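You operate a simulated robot arm through the tools that you are given. There is no shell and no other tool. Be economical: measure what you need, move in short steps, check, and stop when the job is done.

Carry out the task below with a simulated robot arm. There is one attempt and no reset: what you move stays moved.

## Task
Fetch the red cartridge and stand it on top of the narrow aluminium panel. Then take the red dome and put it on the green bay. Then fetch the tall steel block and set it on the top of the white leaf. Then take the aluminium tray and leave it on top of the medium brown card. Then take the orange block and leave it on the back of the brown bench. Then put the white filter on the long blank one. Then fetch the white pad from the top of the purple bench and set it on the back of the black bench. Then set the red angle stop to 30 degrees. Then fetch the yellow fuse and stand it on the silver narrow aluminium blank. Then press the white zero button two times. Then fetch the yellow card with a tab and set it on the red bay. Then take the brass spacer from the top of the steel bench and put it on the green bay. Keep to this order. Set down upright: red cartridge, red dome, tall steel block, white filter, yellow fuse. The red angle stop goes to its stop.

It is judged by the outcome, as a careful person would: the job done as asked, and still so three seconds after it is handed in. It fails if anything else is knocked over, pushed out of place, dropped, spilled or broken.

## Robot
A 7-joint arm with a vacuum gripper on a trunk, on a base that drives. Base frame: it is fixed to the floor where the robot stands at the start and does not move with it; the origin is under the middle of the robot, x ahead of it, y to its left, z up. Lengths are in cm, angles in degrees, forces in N, time in s.
Its first joint turns from -149.0 to 149.0 degrees. Places, roughly: aluminium tray (21x15x4 cm) [-350, -940, 30]; back of the black bench (74x22 cm) [112, -590, 84]; back of the brown bench (110x22 cm) [-472, -972, 90]; brass spacer (4x4x3 cm) [50, -100, 90]; green bay (17x26 cm) [74, -152, 84]; long blank one [-500, -950, 25]; medium brown card (36x25x4 cm) [-100, -680, 90]; narrow aluminium blank [100, -850, 75]; narrow aluminium panel [75, -250, 25]; orange block (7x5x4 cm) [-570, -940, 90]; red angle stop [80, -800, 100]; red bay (17x26 cm) [74, -190, 84]; red cartridge (3x3x7 cm) [50, 20, 90]; red dome (6x6x9 cm) [100, 70, 90]; tall steel block (4x4x5 cm) [100, 100, 90]; top of the white leaf [-70, 120, 90]; white filter (6x6x11 cm) [-630, -930, 90]; white pad (7x7x3 cm) [-110, -710, 90]; white zero button [60, -180, 80]; yellow card with a tab [50, -75, 75]; yellow fuse (3x3x8 cm) [80, -850, 90]. Payload 1.06 kg.
Tool frame: the origin (TCP) lies in the middle of the cups' lips, and z points out of the cups. The gripper has 1 cup of 2.4 cm across, covering 2.4 by 2.4 cm (tool x, y); the bellows give 0.8 cm. With the vacuum on, a cup seals on a smooth face that it is pressed against (1 to 4 N); it does not hold porous or soft things. The pull reaches 23 N.
Orientation is that of the tool frame in the base frame, as [roll, pitch, yaw] about the fixed x, y, z axes, in that order (R = Rz(yaw) Ry(pitch) Rx(roll)). With the cups facing straight down, the tool's x points along the base's -x, its y along +y and its z along -z.

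## Interface
- The arm moves only by the tool nudge_tool. Its argument "rows" is a list of rows, each a list of 3 entries, a list of its own where there are three numbers: the shift along the base's x, y, z in units of 40 mm (1.0 is 40 mm), then the turn, a rotation vector about the base's x, y, z in units of 8 degrees (1.0 is 8 degrees), then the vacuum: 1 switches it on, 0 off. In form: [[[dx, dy, dz], [wx, wy, wz], vac], ...]. A call has 1 to 8 rows; each row shifts and turns the commanded pose from where the row before left it. A call with a number of a shift or a turn outside -1 to 1 is refused whole. Rows are played at 5 a second. More than 5 cm and 8.6 degrees between two rows, or a gripper value outside its range, and nothing of the call is played. Where a pose cannot be reached the arm comes as near as it can. A force on the tool above 40 N (or 10 N above the force at the start of the call, whichever is more), or a blocked arm, ends the call early, and 0.2 s more pass. The pull builds up within a second once a cup has sealed. Time passes only in rows, and 0.2 s behind the last, so rows that do not move give it time. The reply holds the time, the measured pose of the TCP, the force on the tool along the base axes and the pull of the vacuum, in the units named above and with some noise, with the torque about the TCP (base axes, N m) and any sound that the robot's microphone picked up, and new pictures: "views" is both (left out), scene, wrist or none.
- Cameras (640 x 400 px; columns grow to the right, rows downward): "scene" is now at [1.65, 21.87, 157.77]; the picture's right is [0.62, -0.78, 0.00], its down [-0.60, -0.48, -0.63] and it looks along [0.49, 0.40, -0.77] (base axes); focal length 214 px, centre (320, 200). "wrist" rides on the gripper at [7.8, 1.9, -9.6] in the tool frame; the picture's right is [-0.24, 0.97, 0.00], its down [-0.71, -0.17, -0.69] and it looks along [-0.67, -0.16, 0.73] (tool axes); focal length 243 px, centre (320, 200). There is no depth. A picture from a camera that has moved, and an enlarged one, comes with that camera's place and axes in the base frame and with its lens.
- slide_trunk(by): slides the trunk up (or, below 0, down) by that many cm; the arm and the scene camera ride with it, the base frame stays. It gives what a move gives, with no picture.
- base_move(legs): drives the robot by 1 to 6 legs, each [ahead, turn to the left] in cm and degrees, along the robot's own axes; the way and the turn of a leg run together, so that a leg with both is an arc; at most 150 cm and 180 degrees a leg. The arm and the cameras ride along, it lands a little off, and it stops where it bumps. It gives what a move gives, and a new picture of the scene camera.
- aim_head(pan, tilt): turns the head with the scene camera to pan (to the left, within 155 degrees either way) and tilt (down, from -29 to 69), counted from straight ahead of the robot. It gives what a move gives, and a new picture of the scene camera.
- zoom(camera, box): a new picture of the part [left, top, right, bottom] of that camera's present view, enlarged. The clock stands still meanwhile.
- finish_job(): hands the job in; it is judged then, once.

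Go step by step. Nothing tells you exact positions but the pictures and the camera data: compare them with the known pose of the tool, close in by small moves and look again before you grip or let go. The budget is 546 turns and 360 pictures, counting those below and the enlarged ones. Unless the task says otherwise, let go and move clear before handing in, and close with one line.

The tools are called after ">>>" as name(argument=value, ...) on one line, values as JSON. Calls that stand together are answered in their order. nudge_tool: Moves the arm, as the interface text tells. Its arguments: {"type":"object","properties":{"rows":{"type":"array","items":{"type":"array"}},"views":{"type":"string","enum":["both","scene","wrist","none"]}},"required":["rows"]} The other tools are called the same way: slide_trunk (by) slides the trunk up or down; base_move (legs) drives the base; aim_head (pan, tilt) turns the head that bears the scene camera; zoom (camera, box) takes an enlarged picture of a part of a camera's view; finish_job () hands the job in.

At the start:

```text
time: 0.0
ee_pos: [45.84, 49.88, 114.54]
tcp_rot: [-180.0, 0.0, 179.9]
ft_force: [0.0, -1.2, 0.0]
wrist_torque: [0.0, 0.03, 0.01]
pull: 0.1
trunk travel left (down, up): [-65.0, 6.0]
robot x, y, heading: [-0.1, 0.14, 0.2]
head pan, tilt: [38.7, 50.7]
```

scene: 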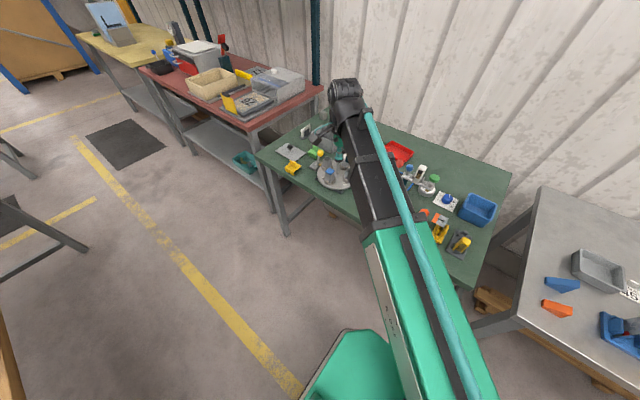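
wrist: 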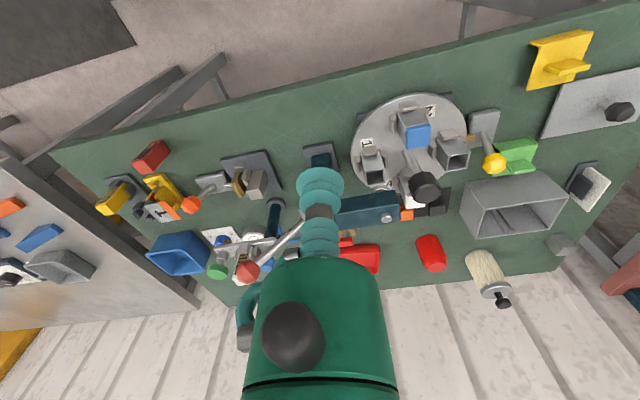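

I see the green bench under the gripper, with a red block near (54, 17) that should be the cartridge. I will enlarge the views to check.

>>> zoom(camera="wrist", box=[60, 120, 260, 245])

>>> zoom(camera="wrist", box=[340, 80, 640, 310])

>>> zoom(camera="scene", box=[250, 100, 520, 270])

```text
3.20 times, centred on (160, 182) of wrist
camera zoom: at [38.13, 51.89, 124.11], right [0.24, 0.97, 0.0], down [0.71, -0.17, 0.69], along [0.67, -0.16, -0.73], focal length 776 px, centre (832, 256)
```

zoom: 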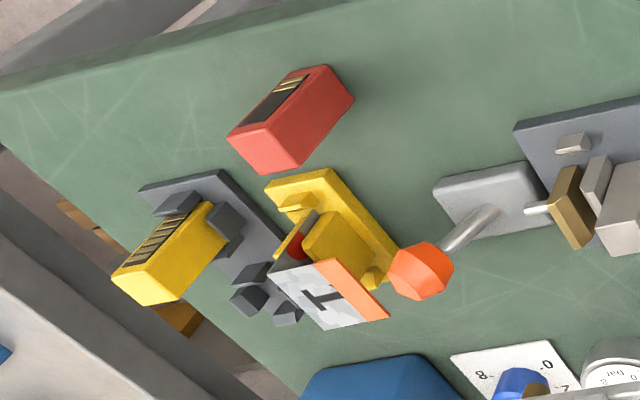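

```text
1.74 times, centred on (490, 195) of wrist
camera zoom: at [38.13, 51.89, 124.11], right [0.24, 0.97, 0.0], down [0.71, -0.17, 0.69], along [0.67, -0.16, -0.73], focal length 422 px, centre (24, 209)
```

zoom: 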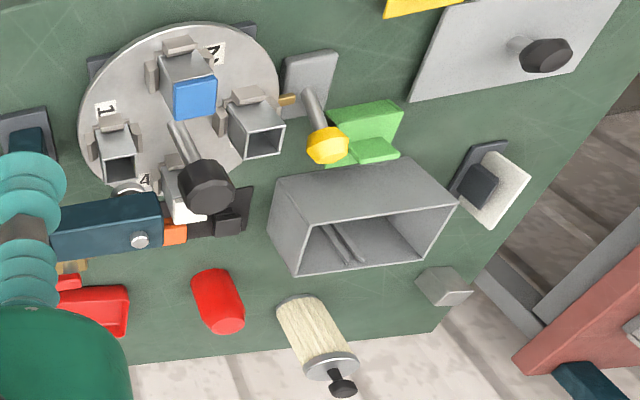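

```text
2.35 times, centred on (385, 185) of scene
camera zoom: at [1.65, 21.87, 157.77], right [0.62, -0.78, 0.0], down [-0.6, -0.48, -0.63], along [0.49, 0.4, -0.77], focal length 505 px, centre (167, 235)
```

zoom: 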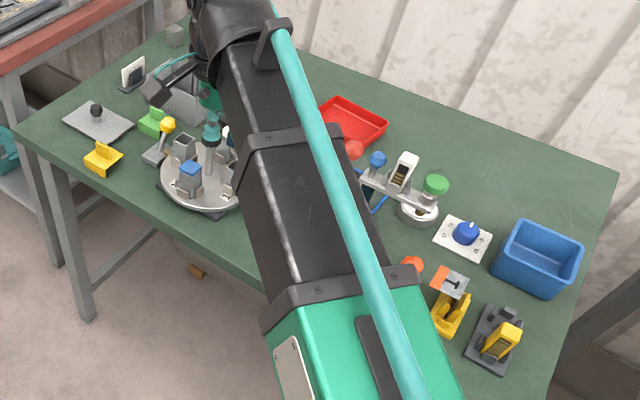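

The cartridge stands upright; its top is at about (54.7, 16.3, 89.5) and the bench at about z 83. I move above it.

>>> nudge_tool(rows=[[[0.27, -1, 0], [0, 0, 0], 0], [[0.27, -1, 0], [0, 0, 0], 0], [[0.27, -1, 0], [0, 0, 0], 0], [[0.27, -1, 0], [0, 0, 0], 0], [[0.27, -1, 0], [0, 0, 0], 0], [[0.27, -1, 0], [0, 0, 0], 0], [[0.27, -1, 0], [0, 0, 0], 0], [[0.3, -1, 0], [0, 0, 0], 0]], views="none")

>>> nudge_tool(rows=[[[0, -0.4, -0.8], [0, 0, 0], 0], [[0, 0, -0.8], [0, 0, 0], 0], [[0, 0, -0.8], [0, 0, 0], 0], [[0, 0, -0.6], [0, 0, 0], 0]], views="wrist")

```text
time: 1.8
ee_pos: [54.67, 17.84, 114.47]
tcp_rot: [180.0, 0.0, -180.0]
ft_force: [0.5, -0.9, 1.2]
wrist_torque: [0.02, 0.0, 0.0]
pull: 0.1
trunk travel left (down, up): [-65.0, 6.0]
robot x, y, heading: [0.19, 0.11, 0.0]
head pan, tilt: [38.7, 50.7]
```

```text
time: 2.8
ee_pos: [54.87, 16.28, 102.33]
tcp_rot: [-180.0, 0.0, -180.0]
ft_force: [-0.2, -0.5, 0.3]
wrist_torque: [0.0, 0.01, 0.03]
pull: 0.0
trunk travel left (down, up): [-65.0, 6.0]
robot x, y, heading: [0.22, -0.21, -0.1]
head pan, tilt: [38.7, 50.7]
camera wrist: at [47.0, 18.31, 111.9], right [0.24, 0.97, 0.0], down [0.71, -0.17, 0.69], along [0.67, -0.16, -0.73], focal length 243 px, centre (320, 200)
```

wrist: 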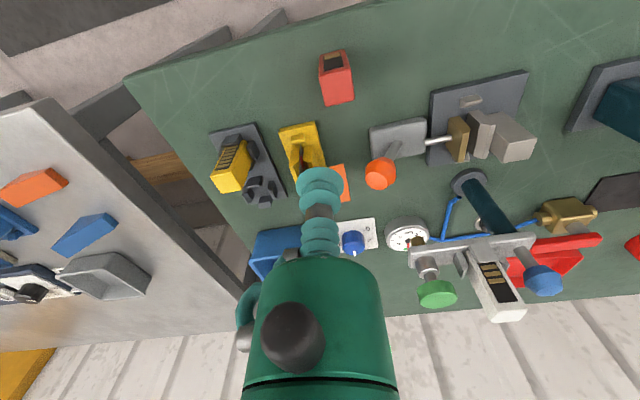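

Zooming on the cartridge to fix its top face.

>>> zoom(camera="wrist", box=[280, 30, 400, 120])

```text
4.44 times, centred on (340, 75) of wrist
camera zoom: at [47.0, 18.31, 111.9], right [0.24, 0.97, 0.0], down [0.71, -0.17, 0.69], along [0.67, -0.16, -0.73], focal length 1078 px, centre (231, 756)
```

zoom: 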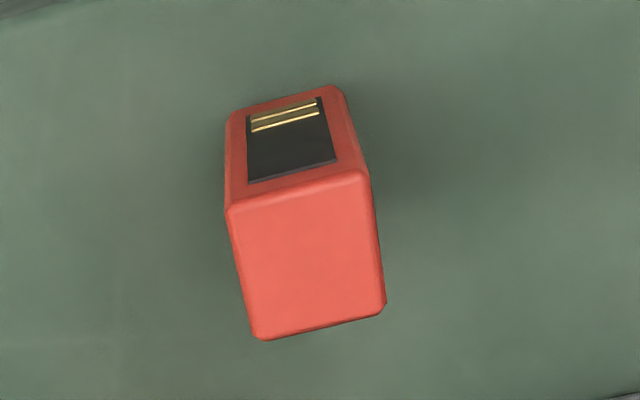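

Top centre is about (54.7, 18.0). I shift and descend to just above it.

>>> nudge_tool(rows=[[[0, 0.43, -0.5], [0, 0, 0], 0], [[0, 0, -0.8], [0, 0, 0], 0], [[0, 0, -0.8], [0, 0, 0], 0], [[0, 0, -0.5], [0, 0, 0], 0]], views="wrist")

```text
time: 3.8
ee_pos: [54.81, 18.27, 92.25]
tcp_rot: [-180.0, 0.0, 180.0]
ft_force: [0.1, 0.1, 0.1]
wrist_torque: [-0.02, -0.01, -0.02]
pull: 0.1
trunk travel left (down, up): [-65.0, 6.0]
robot x, y, heading: [0.62, -0.01, -0.1]
head pan, tilt: [38.7, 50.7]
camera wrist: at [46.96, 20.23, 101.71], right [0.24, 0.97, 0.0], down [0.71, -0.17, 0.69], along [0.67, -0.16, -0.73], focal length 243 px, centre (320, 200)
```

wrist: 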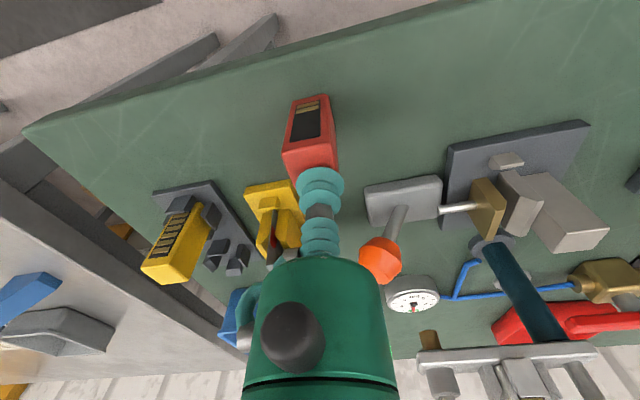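

>>> zoom(camera="wrist", box=[260, 80, 380, 210])

```text
3.08 times, centred on (320, 145) of wrist
camera zoom: at [46.96, 20.23, 101.71], right [0.24, 0.97, 0.0], down [0.71, -0.17, 0.69], along [0.67, -0.16, -0.73], focal length 746 px, centre (320, 369)
```

zoom: 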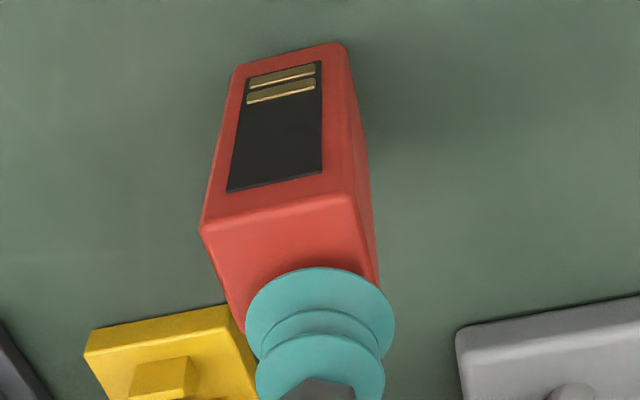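

>>> nudge_tool(rows=[[[0.13, -0.11, -0.3], [0, 0, 0], 1], [[0, 0, -0.2], [0, 0, 0], 1], [[0, 0, -0.1], [0, 0, 0], 1], [[0, 0, -0.1], [0, 0, 0], 1], [[0, 0, 0], [0, 0, 0], 1], [[0, 0, 0], [0, 0, 0], 1]], views="none")

```text
time: 4.4
ee_pos: [55.41, 17.83, 90.58]
tcp_rot: [179.7, 0.5, -179.9]
ft_force: [3.3, 3.8, 34.9]
wrist_torque: [-0.08, 0.2, -0.02]
pull: 0.1
trunk travel left (down, up): [-65.0, 6.0]
robot x, y, heading: [-0.27, -0.17, 0.1]
head pan, tilt: [38.7, 50.7]
stopped in row 3: the force on the tool passed its limit at 51 N (the readings are from after the stop); the commanded pose is now the measured one
```

>>> nudge_tool(rows=[[[0, 0, 0.08], [0, 0, 0], 1], [[0, 0, 0], [0, 0, 0], 1], [[0, 0, 0], [0, 0, 0], 1]], views="none")

```text
time: 5.2
ee_pos: [55.4, 17.74, 90.75]
tcp_rot: [179.8, 0.3, 180.0]
ft_force: [0.7, 1.7, 10.3]
wrist_torque: [-0.05, 0.06, 0.0]
pull: 0.1
trunk travel left (down, up): [-65.0, 6.0]
robot x, y, heading: [-0.22, 0.0, 0.1]
head pan, tilt: [38.7, 50.7]
```

>>> nudge_tool(rows=[[[0, 0, 0.07], [0, 0, 0], 1], [[0, 0, 0], [0, 0, 0], 1], [[0, 0, 0], [0, 0, 0], 1], [[0, 0, 0], [0, 0, 0], 1], [[0, 0, 0], [0, 0, 0], 1]], views="wrist")

```text
time: 6.4
ee_pos: [55.43, 17.76, 90.93]
tcp_rot: [179.9, 0.3, 180.0]
ft_force: [-1.3, 0.7, 3.3]
wrist_torque: [-0.03, 0.03, -0.02]
pull: 0.0
trunk travel left (down, up): [-65.0, 6.0]
robot x, y, heading: [-0.0, 0.44, 0.1]
head pan, tilt: [38.7, 50.7]
camera wrist: at [47.54, 19.71, 100.51], right [0.23, 0.97, 0.0], down [0.7, -0.17, 0.69], along [0.67, -0.16, -0.73], focal length 243 px, centre (320, 200)
```

wrist: 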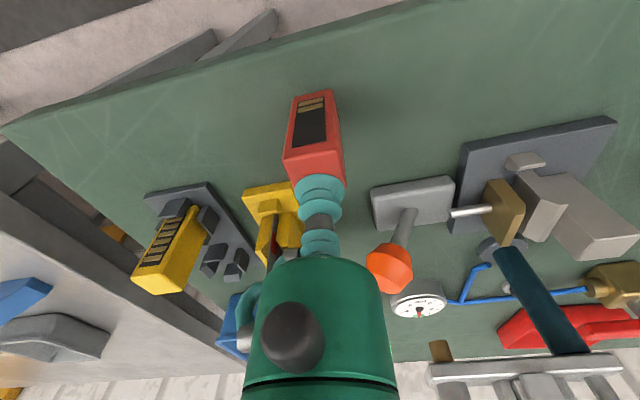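

>>> zoom(camera="wrist", box=[260, 80, 380, 210])

```text
3.08 times, centred on (320, 145) of wrist
camera zoom: at [47.54, 19.71, 100.51], right [0.23, 0.97, 0.0], down [0.7, -0.17, 0.69], along [0.67, -0.16, -0.73], focal length 746 px, centre (320, 369)
```

zoom: 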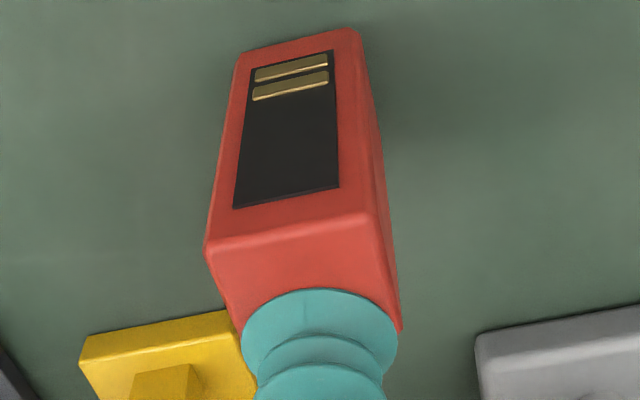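

The cup sits about 0.9 cm too far in x. I lift, shift back, and press again gently.

>>> nudge_tool(rows=[[[0, 0, 0.3], [0, 0, 0], 0], [[-0.21, -0.02, 0], [0, 0, 0], 0]], views="none")

>>> zoom(camera="wrist", box=[260, 80, 380, 210])

```text
time: 7.0
ee_pos: [54.58, 17.69, 92.03]
tcp_rot: [179.9, 0.3, 179.9]
ft_force: [0.7, 1.4, 1.0]
wrist_torque: [0.02, 0.04, 0.03]
pull: 0.1
trunk travel left (down, up): [-65.0, 6.0]
robot x, y, heading: [0.12, -0.07, 0.2]
head pan, tilt: [38.7, 50.7]
```

```text
3.08 times, centred on (320, 145) of wrist
camera zoom: at [46.7, 19.63, 101.63], right [0.23, 0.97, 0.0], down [0.7, -0.17, 0.69], along [0.67, -0.16, -0.73], focal length 746 px, centre (320, 369)
```

zoom: 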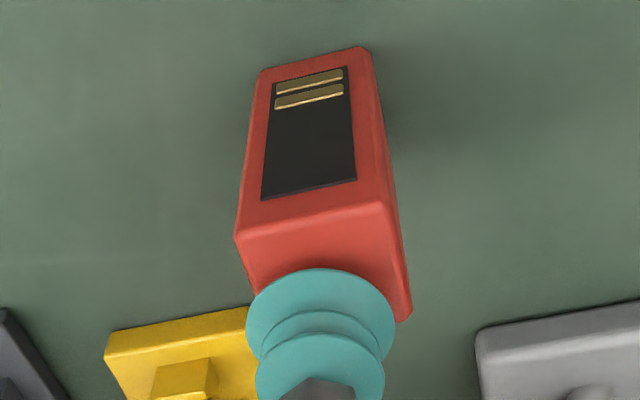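

>>> nudge_tool(rows=[[[-0.03, 0.01, -0.2], [0, 0, 0], 1], [[0, 0, -0.06], [0, 0, 0], 1], [[0, 0, 0], [0, 0, 0], 1], [[0, 0, 0], [0, 0, 0], 1]], views="none")

```text
time: 8.0
ee_pos: [54.53, 17.58, 91.11]
tcp_rot: [179.8, 0.3, 180.0]
ft_force: [1.9, 0.6, 4.2]
wrist_torque: [0.0, 0.0, -0.02]
pull: 0.1
trunk travel left (down, up): [-65.0, 6.0]
robot x, y, heading: [0.17, -0.32, -0.1]
head pan, tilt: [38.7, 50.7]
```

>>> nudge_tool(rows=[[[0, 0, 0], [0, 0, 0], 1], [[0, 0, 0], [0, 0, 0], 1], [[0, 0, 0], [0, 0, 0], 1], [[0, 0, -0.02], [0, 0, 0], 1], [[0, 0, 0], [0, 0, 0], 1]], views="none")

>>> zoom(camera="wrist", box=[260, 80, 380, 210])

```text
time: 9.2
ee_pos: [54.49, 17.69, 90.93]
tcp_rot: [179.7, 0.3, 180.0]
ft_force: [1.4, 0.2, 4.8]
wrist_torque: [0.04, 0.04, 0.0]
pull: 0.0
trunk travel left (down, up): [-65.0, 6.0]
robot x, y, heading: [0.12, -0.11, -0.2]
head pan, tilt: [38.7, 50.7]
```

```text
3.08 times, centred on (320, 145) of wrist
camera zoom: at [46.61, 19.62, 100.55], right [0.23, 0.97, 0.0], down [0.7, -0.17, 0.69], along [0.67, -0.16, -0.73], focal length 746 px, centre (320, 369)
```

zoom: 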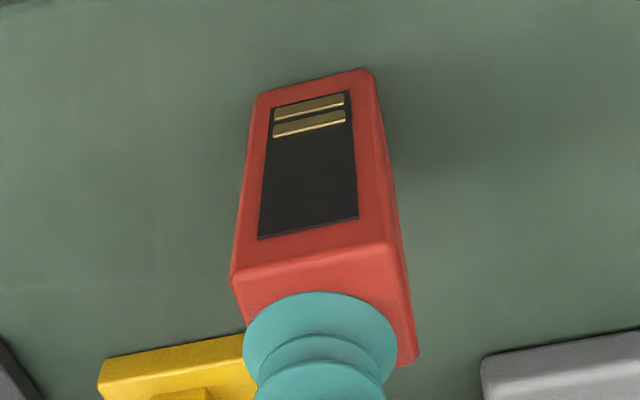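

Bellows are compressed 0.5 cm, so the true top is about z 91.4 and the cup is still ~0.6 cm too far. Correcting.

>>> nudge_tool(rows=[[[0, 0, 0.3], [0, 0, 0], 0], [[-0.15, 0.045, 0], [0, 0, 0], 0], [[0, 0, -0.2], [0, 0, 0], 1], [[0, 0, -0.05], [0, 0, 0], 1], [[0, 0, 0], [0, 0, 0], 1], [[0, 0, 0], [0, 0, 0], 1], [[0, 0, 0], [0, 0, 0], 1], [[0, 0, 0], [0, 0, 0], 1]], views="none")

```text
time: 11.0
ee_pos: [53.87, 17.79, 91.16]
tcp_rot: [179.7, 0.3, -180.0]
ft_force: [1.1, -0.2, 8.0]
wrist_torque: [0.01, -0.02, 0.01]
pull: 22.7
trunk travel left (down, up): [-65.0, 6.0]
robot x, y, heading: [0.29, 0.47, -0.1]
head pan, tilt: [38.7, 50.7]
```

Sealed. I lift the cartridge and look along the row to the right.

>>> nudge_tool(rows=[[[0, 0, 0.5], [0, 0, 0], 1], [[0, 0, 1], [0, 0, 0], 1], [[0, 0, 1], [0, 0, 0], 1], [[0, 0, 1], [0, 0, 0], 1], [[0, 0, 1], [0, 0, 0], 1], [[0, 0, 1], [0, 0, 0], 1], [[0, 0, 1], [0, 0, 0], 1]], views="wrist")

>>> aim_head(pan=-60, tilt=25)

>>> aim_head(pan=-110, tilt=15)

>>> aim_head(pan=120, tilt=30)

```text
time: 12.6
ee_pos: [53.67, 17.82, 117.14]
tcp_rot: [179.7, 0.3, -180.0]
ft_force: [-0.3, -0.3, -0.5]
wrist_torque: [0.0, 0.0, -0.02]
pull: 23.2
trunk travel left (down, up): [-65.0, 6.0]
robot x, y, heading: [0.1, 0.01, -0.1]
head pan, tilt: [38.7, 50.7]
camera wrist: at [45.93, 19.73, 126.61], right [0.23, 0.97, 0.0], down [0.7, -0.17, 0.69], along [0.67, -0.16, -0.73], focal length 243 px, centre (320, 200)
```

wrist: 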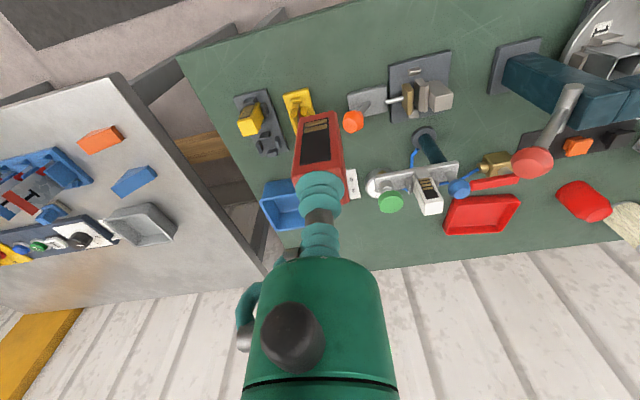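

```text
time: 14.4
ee_pos: [53.9, 17.82, 116.98]
tcp_rot: [179.8, 0.3, -180.0]
ft_force: [-0.5, 0.1, -1.7]
wrist_torque: [0.04, -0.01, 0.02]
pull: 22.7
trunk travel left (down, up): [-65.0, 6.0]
robot x, y, heading: [-0.1, 0.22, -0.3]
head pan, tilt: [-60.0, 25.0]
camera scene: at [0.31, 9.12, 161.62], right [-0.87, -0.5, 0.0], down [-0.21, 0.37, -0.91], along [0.45, -0.78, -0.42], focal length 214 px, centre (320, 200)
```

scene: 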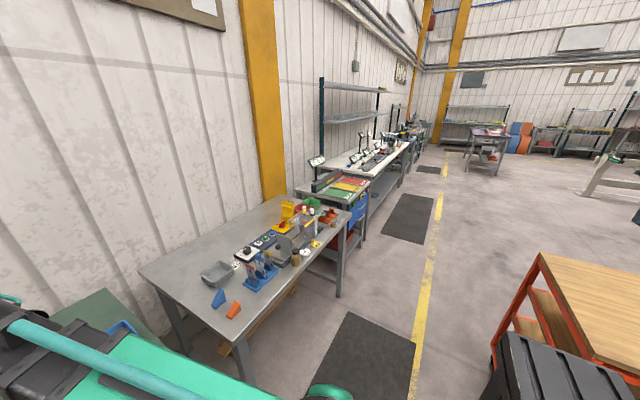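

```text
time: 15.6
ee_pos: [53.84, 17.87, 116.91]
tcp_rot: [179.8, 0.3, -180.0]
ft_force: [0.4, -0.1, -0.8]
wrist_torque: [0.02, 0.02, 0.02]
pull: 23.2
trunk travel left (down, up): [-65.0, 6.0]
robot x, y, heading: [-0.04, -0.06, -0.0]
head pan, tilt: [-110.0, 15.0]
camera scene: at [-7.49, 8.31, 163.24], right [-0.94, 0.34, 0.0], down [0.09, 0.24, -0.97], along [-0.33, -0.91, -0.26], focal length 214 px, centre (320, 200)
```

scene: 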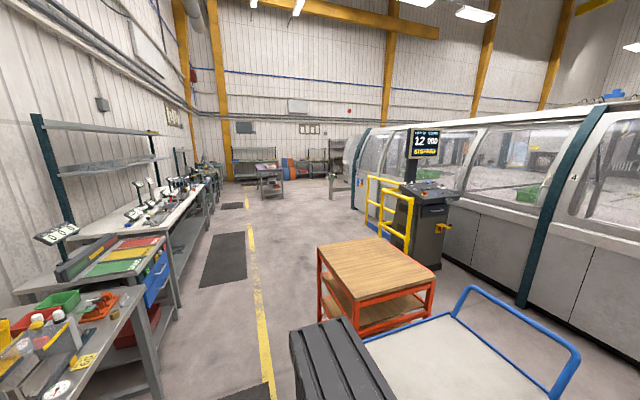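

```text
time: 18.8
ee_pos: [53.8, 17.73, 116.96]
tcp_rot: [179.8, 0.3, 179.9]
ft_force: [0.0, 0.6, -0.5]
wrist_torque: [0.04, 0.03, 0.01]
pull: 23.1
trunk travel left (down, up): [-65.0, 6.0]
robot x, y, heading: [0.16, -0.17, -0.0]
head pan, tilt: [120.0, 30.0]
camera scene: at [-8.83, 24.92, 160.82], right [0.87, 0.5, 0.0], down [0.25, -0.43, -0.87], along [-0.43, 0.75, -0.5], focal length 214 px, centre (320, 200)
```

scene: 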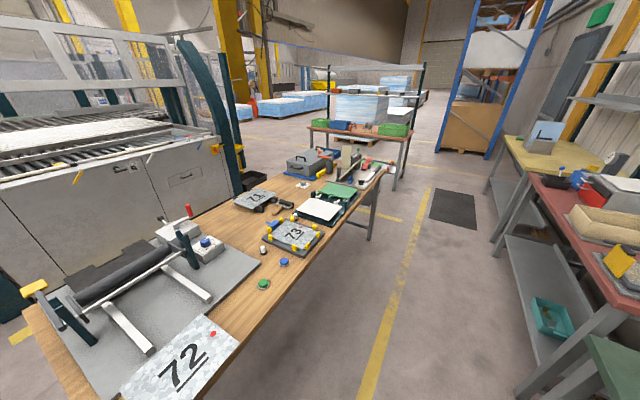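

The aisle is clear, between the benches (x>45) and carts (x<-45). I turn right and drive down the aisle to about y -130, head looking left at the benches.

>>> base_move(legs=[[0, -90]])

>>> aim_head(pan=25, tilt=25)

```text
time: 23.1
ee_pos: [17.9, -53.93, 117.01]
tcp_rot: [179.8, 0.3, 90.0]
ft_force: [0.3, -0.1, -0.2]
wrist_torque: [-0.03, 0.0, 0.02]
pull: 23.2
trunk travel left (down, up): [-65.0, 6.0]
robot x, y, heading: [-0.25, 0.13, -89.8]
head pan, tilt: [120.0, 30.0]
camera scene: at [25.05, 9.1, 160.82], right [0.5, -0.87, 0.0], down [-0.43, -0.25, -0.87], along [0.75, 0.43, -0.5], focal length 214 px, centre (320, 200)
```

scene: 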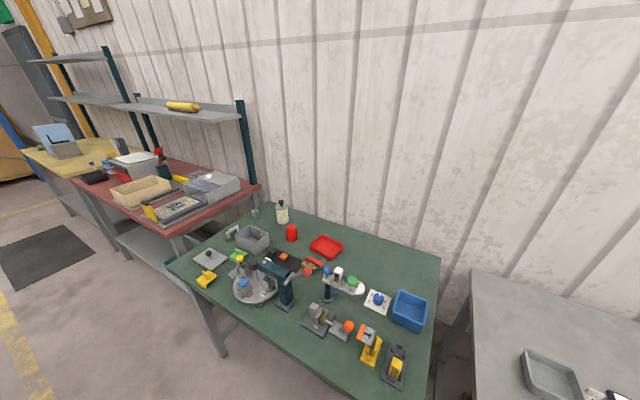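

```text
time: 24.8
ee_pos: [17.84, -53.77, 117.01]
tcp_rot: [179.8, 0.3, 89.9]
ft_force: [-0.9, -0.2, -0.8]
wrist_torque: [0.0, 0.01, 0.02]
pull: 23.3
trunk travel left (down, up): [-65.0, 6.0]
robot x, y, heading: [0.32, 0.25, -89.9]
head pan, tilt: [25.0, 25.0]
camera scene: at [21.12, -3.76, 161.62], right [-0.91, -0.42, 0.0], down [-0.18, 0.38, -0.91], along [0.38, -0.82, -0.42], focal length 214 px, centre (320, 200)
```

scene: 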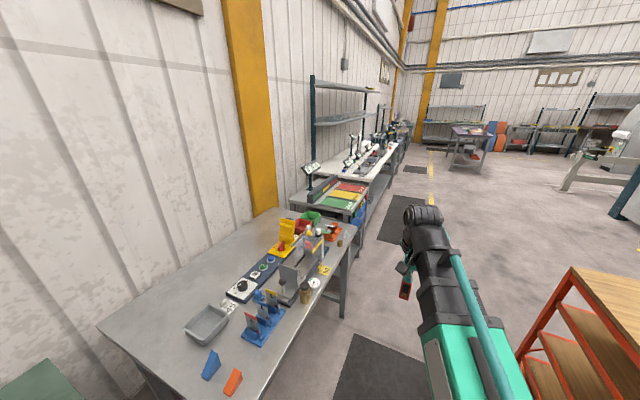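

Clear ahead. Driving 140 cm along the aisle, then looking left at the panel area.

>>> base_move(legs=[[140, 0]])

>>> aim_head(pan=55, tilt=45)

```text
time: 31.8
ee_pos: [15.54, -194.14, 117.0]
tcp_rot: [179.8, 0.3, 89.0]
ft_force: [0.1, -0.2, -0.2]
wrist_torque: [-0.01, -0.01, 0.02]
pull: 23.0
trunk travel left (down, up): [-65.0, 6.0]
robot x, y, heading: [-1.34, -140.24, -91.1]
head pan, tilt: [25.0, 25.0]
camera scene: at [19.82, -144.34, 161.62], right [-0.91, -0.41, 0.0], down [-0.17, 0.39, -0.91], along [0.37, -0.83, -0.42], focal length 214 px, centre (320, 200)
```

scene: 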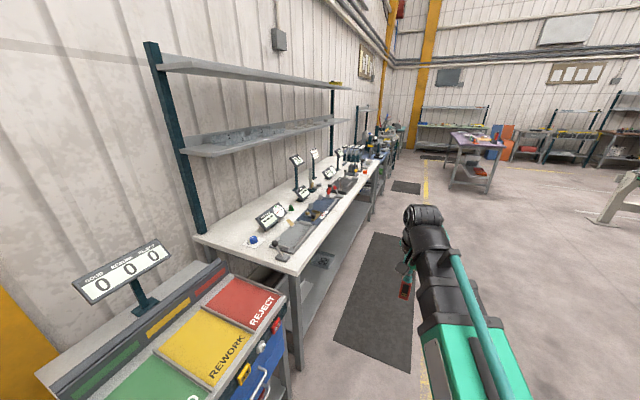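

```text
time: 32.7
ee_pos: [15.57, -194.26, 116.93]
tcp_rot: [179.8, 0.4, 88.9]
ft_force: [-1.3, -0.5, 0.6]
wrist_torque: [0.03, -0.02, 0.03]
pull: 23.0
trunk travel left (down, up): [-65.0, 6.0]
robot x, y, heading: [-1.31, -140.51, -90.9]
head pan, tilt: [55.0, 45.0]
camera scene: at [22.64, -140.69, 158.57], right [-0.59, -0.81, 0.0], down [-0.57, 0.42, -0.71], along [0.57, -0.42, -0.71], focal length 214 px, centre (320, 200)
```

scene: 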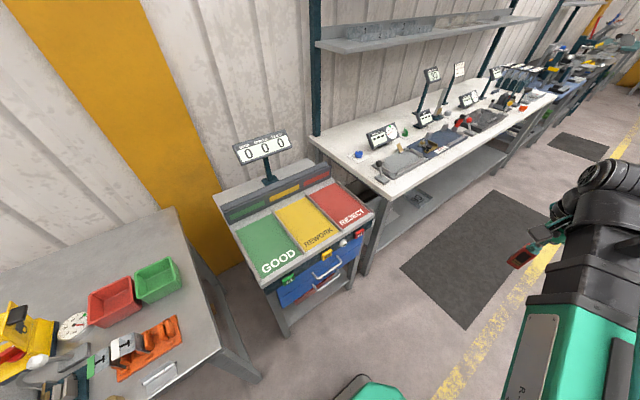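

>>> zoom(camera="scene", box=[340, 150, 520, 280])

>>> zoom(camera="scene", box=[210, 170, 390, 310])

```text
3.08 times, centred on (430, 215) of scene
camera zoom: at [22.64, -140.69, 158.57], right [-0.59, -0.81, 0.0], down [-0.57, 0.42, -0.71], along [0.57, -0.42, -0.71], focal length 660 px, centre (-18, 154)
```

zoom: 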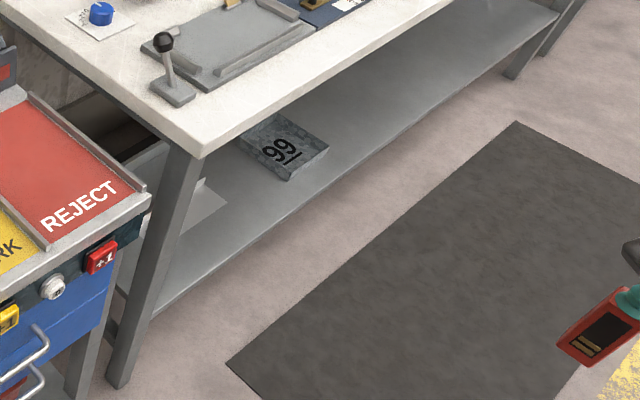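

```text
2.86 times, centred on (300, 240) of scene
camera zoom: at [22.64, -140.69, 158.57], right [-0.59, -0.81, 0.0], down [-0.57, 0.42, -0.71], along [0.57, -0.42, -0.71], focal length 613 px, centre (377, 86)
```

zoom: 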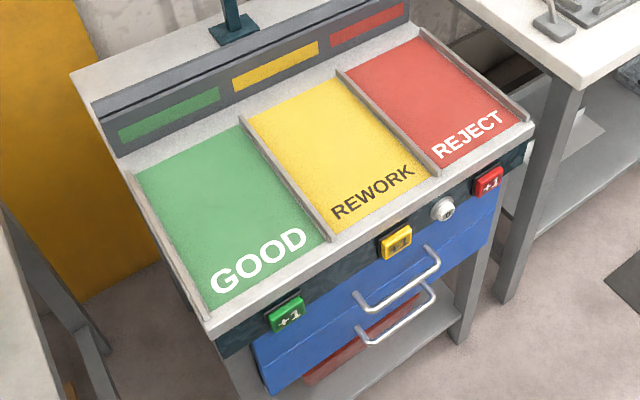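

The bays counter and the white bench's low shelf are visible. I drive on alongside the white bench and look at the low shelf.

>>> base_move(legs=[[108, 1]])

>>> aim_head(pan=90, tilt=55)

```text
time: 38.2
ee_pos: [12.44, -301.89, 116.91]
tcp_rot: [179.8, 0.3, 88.3]
ft_force: [-0.4, 0.3, 0.2]
wrist_torque: [-0.02, 0.0, 0.0]
pull: 22.9
trunk travel left (down, up): [-65.0, 6.0]
robot x, y, heading: [-3.47, -247.58, -91.8]
head pan, tilt: [55.0, 45.0]
camera scene: at [20.14, -248.33, 158.56], right [-0.6, -0.8, 0.0], down [-0.57, 0.42, -0.71], along [0.57, -0.42, -0.71], focal length 214 px, centre (320, 200)
```

scene: 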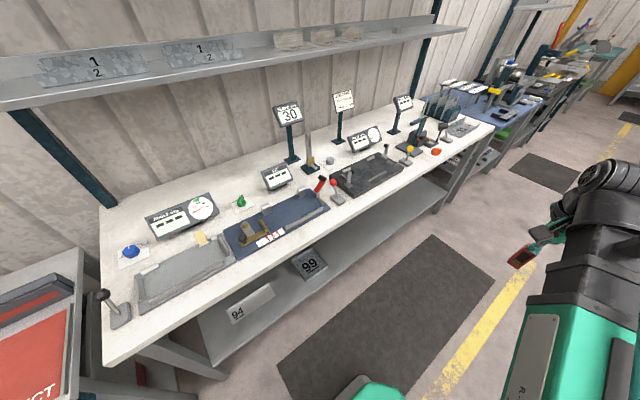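

```text
time: 39.2
ee_pos: [12.48, -301.77, 117.1]
tcp_rot: [179.8, 0.4, 88.3]
ft_force: [-0.1, -0.3, -0.3]
wrist_torque: [0.0, 0.0, -0.02]
pull: 23.2
trunk travel left (down, up): [-65.0, 6.0]
robot x, y, heading: [-4.01, -247.75, -91.7]
head pan, tilt: [90.0, 55.0]
camera scene: at [20.82, -243.66, 157.22], right [-0.03, -1.0, 0.0], down [-0.82, 0.02, -0.57], along [0.57, -0.02, -0.82], focal length 214 px, centre (320, 200)
```

scene: 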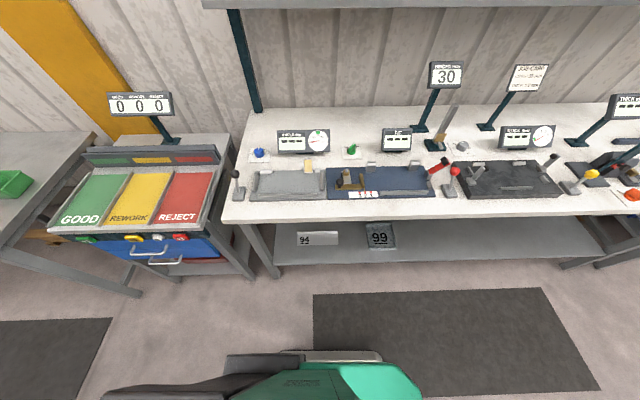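

>>> zoom(camera="scene", box=[230, 190, 450, 300])

```text
2.91 times, centred on (340, 245) of scene
camera zoom: at [20.82, -243.66, 157.22], right [-0.03, -1.0, 0.0], down [-0.82, 0.02, -0.57], along [0.57, -0.02, -0.82], focal length 624 px, centre (262, 69)
```

zoom: 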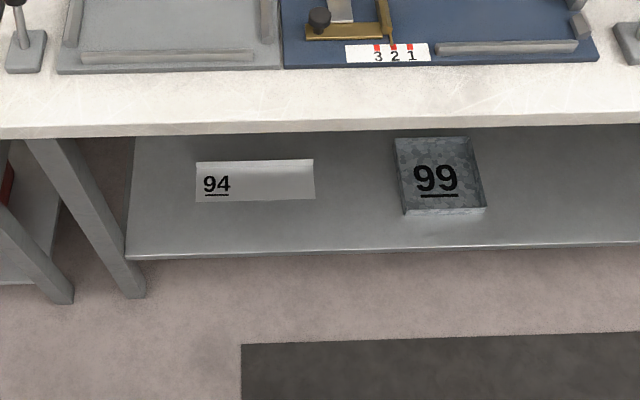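

The panel is the plate marked 94 at about (81.6, -244, 25), bench edge at x≈62. I turn to face the bench (the arm radius stays in front of the edge) and lower the trunk.

>>> base_move(legs=[[0, 91.7]])

>>> slide_trunk(by=-60)

>>> aim_head(pan=-10, tilt=35)

```text
time: 43.5
ee_pos: [50.12, -230.13, 117.04]
tcp_rot: [179.8, 0.3, 179.6]
ft_force: [-0.6, 0.0, -1.0]
wrist_torque: [0.01, 0.02, -0.03]
pull: 23.0
trunk travel left (down, up): [-65.0, 6.0]
robot x, y, heading: [-3.84, -247.44, -0.7]
head pan, tilt: [90.0, 55.0]
camera scene: at [-7.87, -223.19, 157.22], right [1.0, -0.01, 0.0], down [-0.01, -0.82, -0.57], along [0.0, 0.57, -0.82], focal length 214 px, centre (320, 200)
```

scene: 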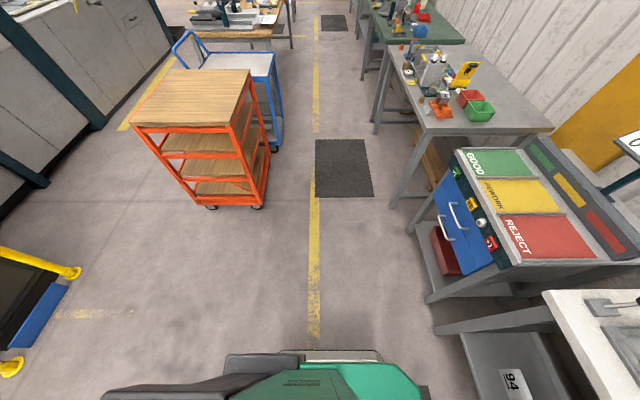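

```text
refused: -60 is not a number from -40 to 40
```

```text
time: 45.3
ee_pos: [50.2, -230.16, 116.94]
tcp_rot: [179.8, 0.3, 179.6]
ft_force: [0.2, 0.5, -0.7]
wrist_torque: [-0.04, 0.02, -0.04]
pull: 23.1
trunk travel left (down, up): [-65.0, 6.0]
robot x, y, heading: [-3.9, -247.25, -0.2]
head pan, tilt: [-10.0, 35.0]
camera scene: at [0.75, -231.99, 160.04], right [-0.18, -0.98, 0.0], down [-0.56, 0.1, -0.82], along [0.81, -0.15, -0.57], focal length 214 px, centre (320, 200)
```

scene: 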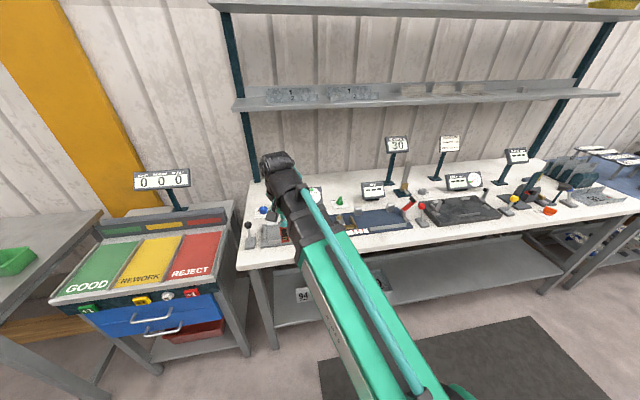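

>>> base_move(legs=[[-4, 0]])

>>> slide_trunk(by=-40)

>>> slide_trunk(by=-20)

>>> aim_head(pan=-5, tilt=25)

>>> nudge_tool(rows=[[[0, 0, 0], [0, 0, 0], 1]], views="wrist")

```text
time: 46.1
ee_pos: [45.98, -230.12, 117.11]
tcp_rot: [179.8, 0.4, 179.6]
ft_force: [0.8, 0.1, 0.5]
wrist_torque: [0.02, 0.01, -0.03]
pull: 23.1
trunk travel left (down, up): [-65.0, 6.0]
robot x, y, heading: [-7.52, -247.7, -0.5]
head pan, tilt: [-10.0, 35.0]
camera scene: at [-3.38, -231.97, 160.05], right [-0.18, -0.98, 0.0], down [-0.56, 0.1, -0.82], along [0.81, -0.15, -0.57], focal length 214 px, centre (320, 200)
```

scene: 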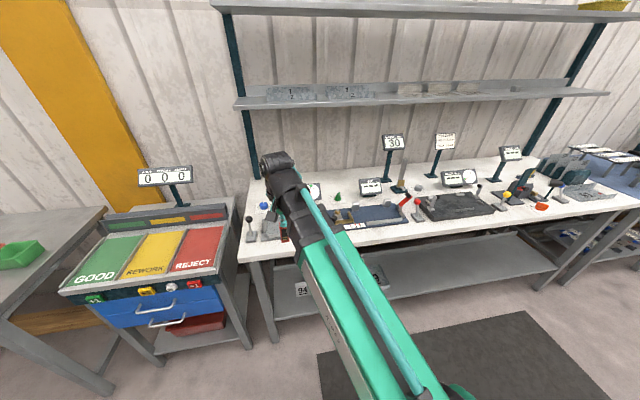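

```text
time: 50.0
ee_pos: [46.14, -230.16, 77.03]
tcp_rot: [179.8, 0.3, 179.8]
ft_force: [0.1, 0.9, -0.7]
wrist_torque: [-0.01, -0.01, -0.01]
pull: 22.7
trunk travel left (down, up): [-25.0, 46.0]
robot x, y, heading: [-7.61, -247.55, -0.3]
head pan, tilt: [-10.0, 35.0]
```

```text
time: 52.1
ee_pos: [46.11, -230.11, 57.06]
tcp_rot: [179.8, 0.3, 179.7]
ft_force: [0.4, 0.1, -0.6]
wrist_torque: [-0.01, 0.0, 0.0]
pull: 23.0
trunk travel left (down, up): [-5.0, 66.0]
robot x, y, heading: [-8.0, -247.57, -0.5]
head pan, tilt: [-10.0, 35.0]
```

```text
time: 52.9
ee_pos: [46.21, -230.01, 56.93]
tcp_rot: [179.8, 0.4, 179.7]
ft_force: [1.2, 0.7, -0.5]
wrist_torque: [-0.03, 0.01, 0.01]
pull: 22.9
trunk travel left (down, up): [-5.0, 66.0]
robot x, y, heading: [-7.37, -247.26, -0.1]
head pan, tilt: [-5.0, 25.0]
camera scene: at [-2.74, -231.25, 101.62], right [-0.09, -1.0, 0.0], down [-0.42, 0.04, -0.91], along [0.9, -0.08, -0.42], focal length 214 px, centre (320, 200)
```

scene: 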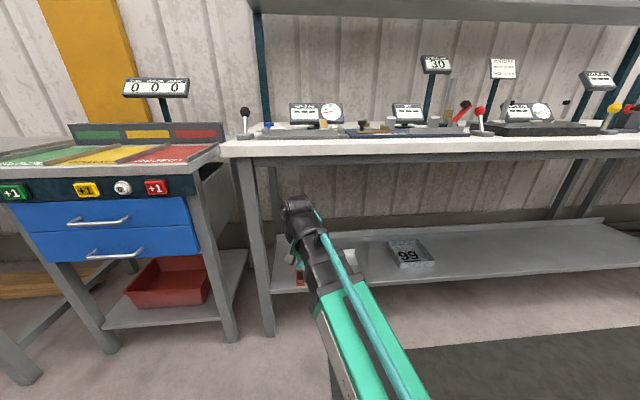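

```text
time: 53.3
ee_pos: [46.15, -230.14, 57.01]
tcp_rot: [179.9, 0.3, 179.7]
ft_force: [0.3, 0.3, -1.0]
wrist_torque: [0.02, 0.01, 0.0]
pull: 23.1
trunk travel left (down, up): [-5.0, 66.0]
robot x, y, heading: [-7.54, -247.59, -0.5]
head pan, tilt: [-5.0, 25.0]
camera wrist: at [38.34, -228.08, 66.55], right [0.24, 0.97, 0.0], down [0.7, -0.18, 0.69], along [0.67, -0.16, -0.73], focal length 243 px, centre (320, 200)
```

wrist: 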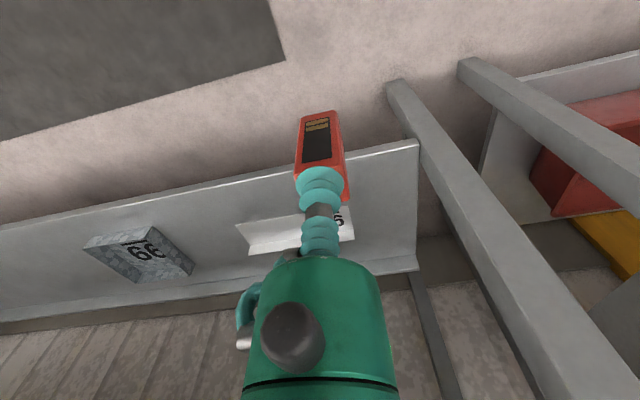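

Triangulating, the panel is near z 30, x 74–84, y -231 to -258. I lower, align in y and enter halfway.

>>> nudge_tool(rows=[[[0, -0.6, -0.8], [0, 0, 0], 1], [[0, -0.6, -0.8], [0, 0, 0], 1], [[0, -0.6, -0.8], [0, 0, 0], 1], [[0, -0.6, -0.6], [0, 0, 0], 1], [[0.4, -0.6, 0], [0, 0, 0], 1], [[0.8, -0.6, 0], [0, 0, 0], 1], [[0.9, 0, 0], [0, 0, 0], 1], [[0.9, 0, 0], [0, 0, 0], 1]], views="both")

```text
time: 55.1
ee_pos: [58.32, -244.39, 44.93]
tcp_rot: [179.9, 0.3, 179.7]
ft_force: [-1.1, 0.3, -0.9]
wrist_torque: [0.02, 0.01, 0.0]
pull: 22.8
trunk travel left (down, up): [-5.0, 66.0]
robot x, y, heading: [-7.7, -247.56, -0.2]
head pan, tilt: [-5.0, 25.0]
camera scene: at [-2.75, -231.25, 101.62], right [-0.09, -1.0, 0.0], down [-0.42, 0.04, -0.91], along [0.9, -0.08, -0.42], focal length 214 px, centre (320, 200)
camera wrist: at [50.34, -242.41, 54.55], right [0.24, 0.97, 0.0], down [0.7, -0.18, 0.69], along [0.67, -0.16, -0.73], focal length 243 px, centre (320, 200)
```

scene: 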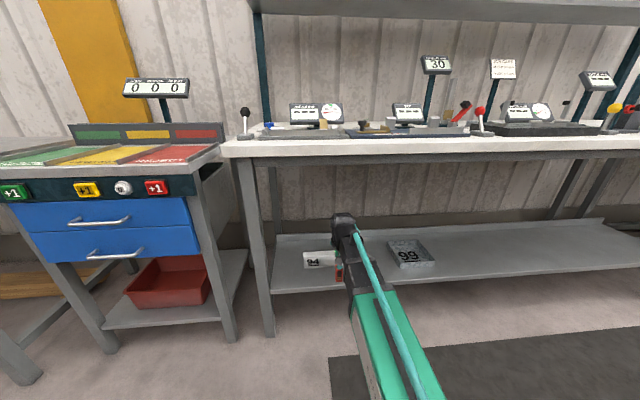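
wrist: 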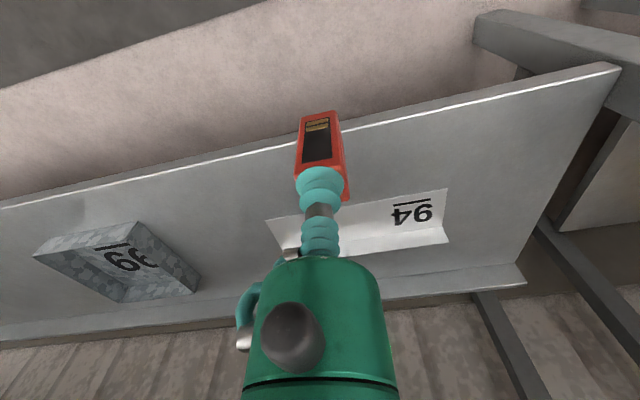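

>>> zoom(camera="wrist", box=[250, 160, 470, 300])

>>> zoom(camera="scene", box=[270, 200, 450, 310])

```text
2.86 times, centred on (360, 230) of wrist
camera zoom: at [50.34, -242.41, 54.55], right [0.24, 0.97, 0.0], down [0.7, -0.18, 0.69], along [0.67, -0.16, -0.73], focal length 693 px, centre (206, 114)
```

zoom: 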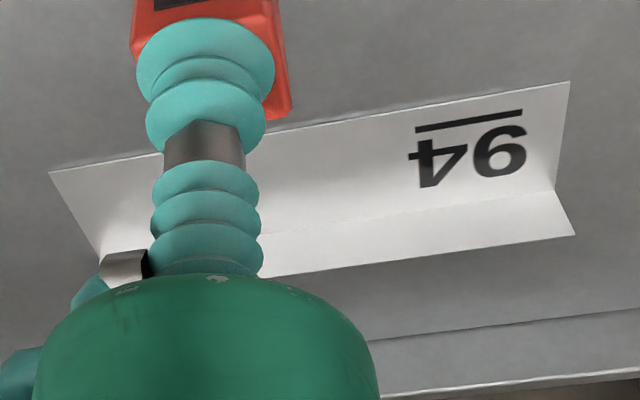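

```text
3.56 times, centred on (360, 255) of scene
camera zoom: at [-2.75, -231.25, 101.62], right [-0.09, -1.0, 0.0], down [-0.42, 0.04, -0.91], along [0.9, -0.08, -0.42], focal length 763 px, centre (178, 4)
```

zoom: 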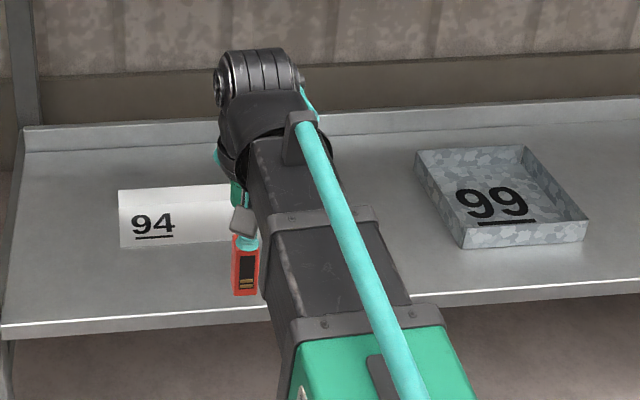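

The panel is flat from x 75 to 82.5 with a low flange at its back. I move over its middle (78.3, -244.5).

>>> nudge_tool(rows=[[[0.8, 0, 0], [0, 0, 0], 1], [[1, 0, 0], [0, 0, 0], 1], [[1, 0, 0], [0, 0, 0], 1], [[1, 0, 0], [0, 0, 0], 1], [[1, 0, 0], [0, 0, 0], 1], [[0.2, 0, -0.4], [0, 0, 0], 1], [[0, 0, 0], [0, 0, 0], 1]], views="both")

```text
time: 56.7
ee_pos: [78.15, -244.33, 43.29]
tcp_rot: [179.9, 0.2, 179.7]
ft_force: [1.1, -0.8, -0.4]
wrist_torque: [-0.04, 0.0, -0.05]
pull: 22.8
trunk travel left (down, up): [-5.0, 66.0]
robot x, y, heading: [-7.86, -247.6, -0.4]
head pan, tilt: [-5.0, 25.0]
camera scene: at [-2.74, -231.25, 101.62], right [-0.09, -1.0, 0.0], down [-0.42, 0.04, -0.91], along [0.9, -0.08, -0.42], focal length 214 px, centre (320, 200)
camera wrist: at [70.33, -242.42, 52.83], right [0.24, 0.97, 0.0], down [0.7, -0.18, 0.69], along [0.67, -0.16, -0.72], focal length 243 px, centre (320, 200)
```

scene: 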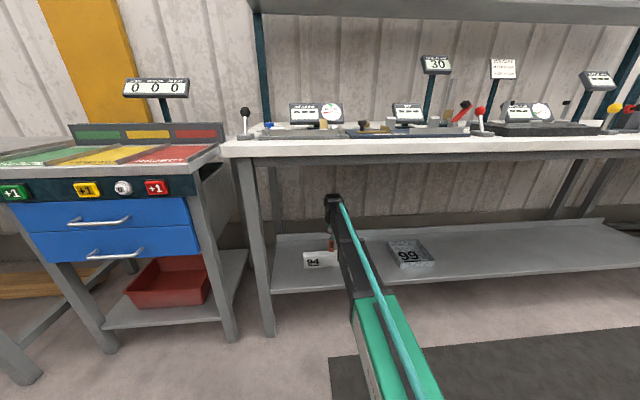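
wrist: 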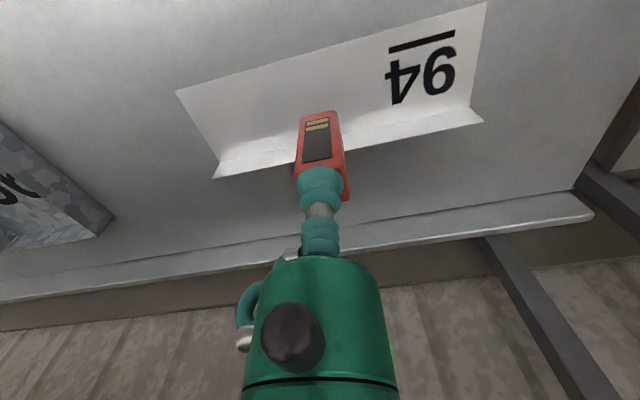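

>>> nudge_tool(rows=[[[0.15, -0.1, -0.6], [0, 0, 0], 1], [[0, 0, -0.5], [0, 0, 0], 1], [[0, 0, -0.15], [0, 0, 0], 1], [[0, 0, 0], [0, 0, 0], 1]], views="wrist")

```text
time: 57.7
ee_pos: [78.94, -244.86, 38.44]
tcp_rot: [179.8, 0.3, 179.8]
ft_force: [-0.4, -1.0, -1.6]
wrist_torque: [-0.01, 0.0, 0.02]
pull: 22.7
trunk travel left (down, up): [-5.0, 66.0]
robot x, y, heading: [-7.73, -247.52, -0.2]
head pan, tilt: [-5.0, 25.0]
camera wrist: at [71.0, -242.88, 47.95], right [0.24, 0.97, 0.0], down [0.7, -0.18, 0.69], along [0.67, -0.16, -0.73], focal length 243 px, centre (320, 200)
```

wrist: 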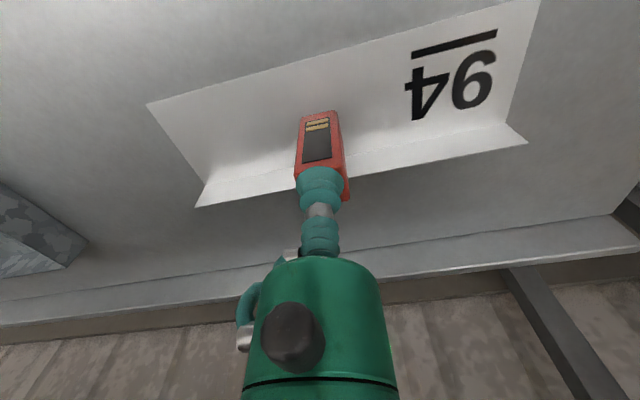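

>>> nudge_tool(rows=[[[0, 0, -0.1], [0, 0, 0], 1], [[0, 0, -0.1], [0, 0, 0], 1], [[0, 0, -0.1], [0, 0, 0], 1], [[0, 0, -0.05], [0, 0, 0], 1], [[0, 0, 0], [0, 0, 0], 1]], views="none")

```text
time: 58.9
ee_pos: [78.89, -244.86, 36.99]
tcp_rot: [179.8, 0.3, 179.7]
ft_force: [-0.1, -0.3, -1.3]
wrist_torque: [0.03, 0.0, 0.0]
pull: 22.7
trunk travel left (down, up): [-5.0, 66.0]
robot x, y, heading: [-7.57, -247.54, -0.4]
head pan, tilt: [-5.0, 25.0]
```

>>> nudge_tool(rows=[[[0, 0, -0.06], [0, 0, 0], 1], [[0, 0, -0.06], [0, 0, 0], 1], [[0, 0, -0.06], [0, 0, 0], 1], [[0, 0, -0.06], [0, 0, 0], 1], [[0, 0, 0], [0, 0, 0], 1]], views="wrist")

```text
time: 60.1
ee_pos: [78.81, -244.86, 36.22]
tcp_rot: [179.7, 0.4, 179.7]
ft_force: [0.5, -0.9, 18.5]
wrist_torque: [-0.02, -0.02, -0.02]
pull: 22.9
trunk travel left (down, up): [-5.0, 66.0]
robot x, y, heading: [-7.79, -247.23, -0.4]
head pan, tilt: [-5.0, 25.0]
camera wrist: at [70.93, -242.9, 45.73], right [0.24, 0.97, 0.0], down [0.7, -0.18, 0.69], along [0.67, -0.16, -0.72], focal length 243 px, centre (320, 200)
```

wrist: 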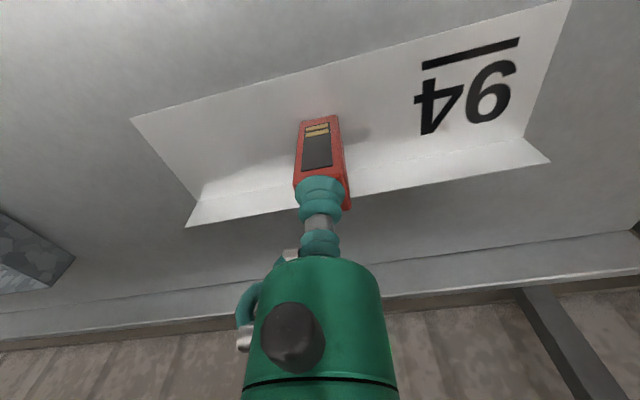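

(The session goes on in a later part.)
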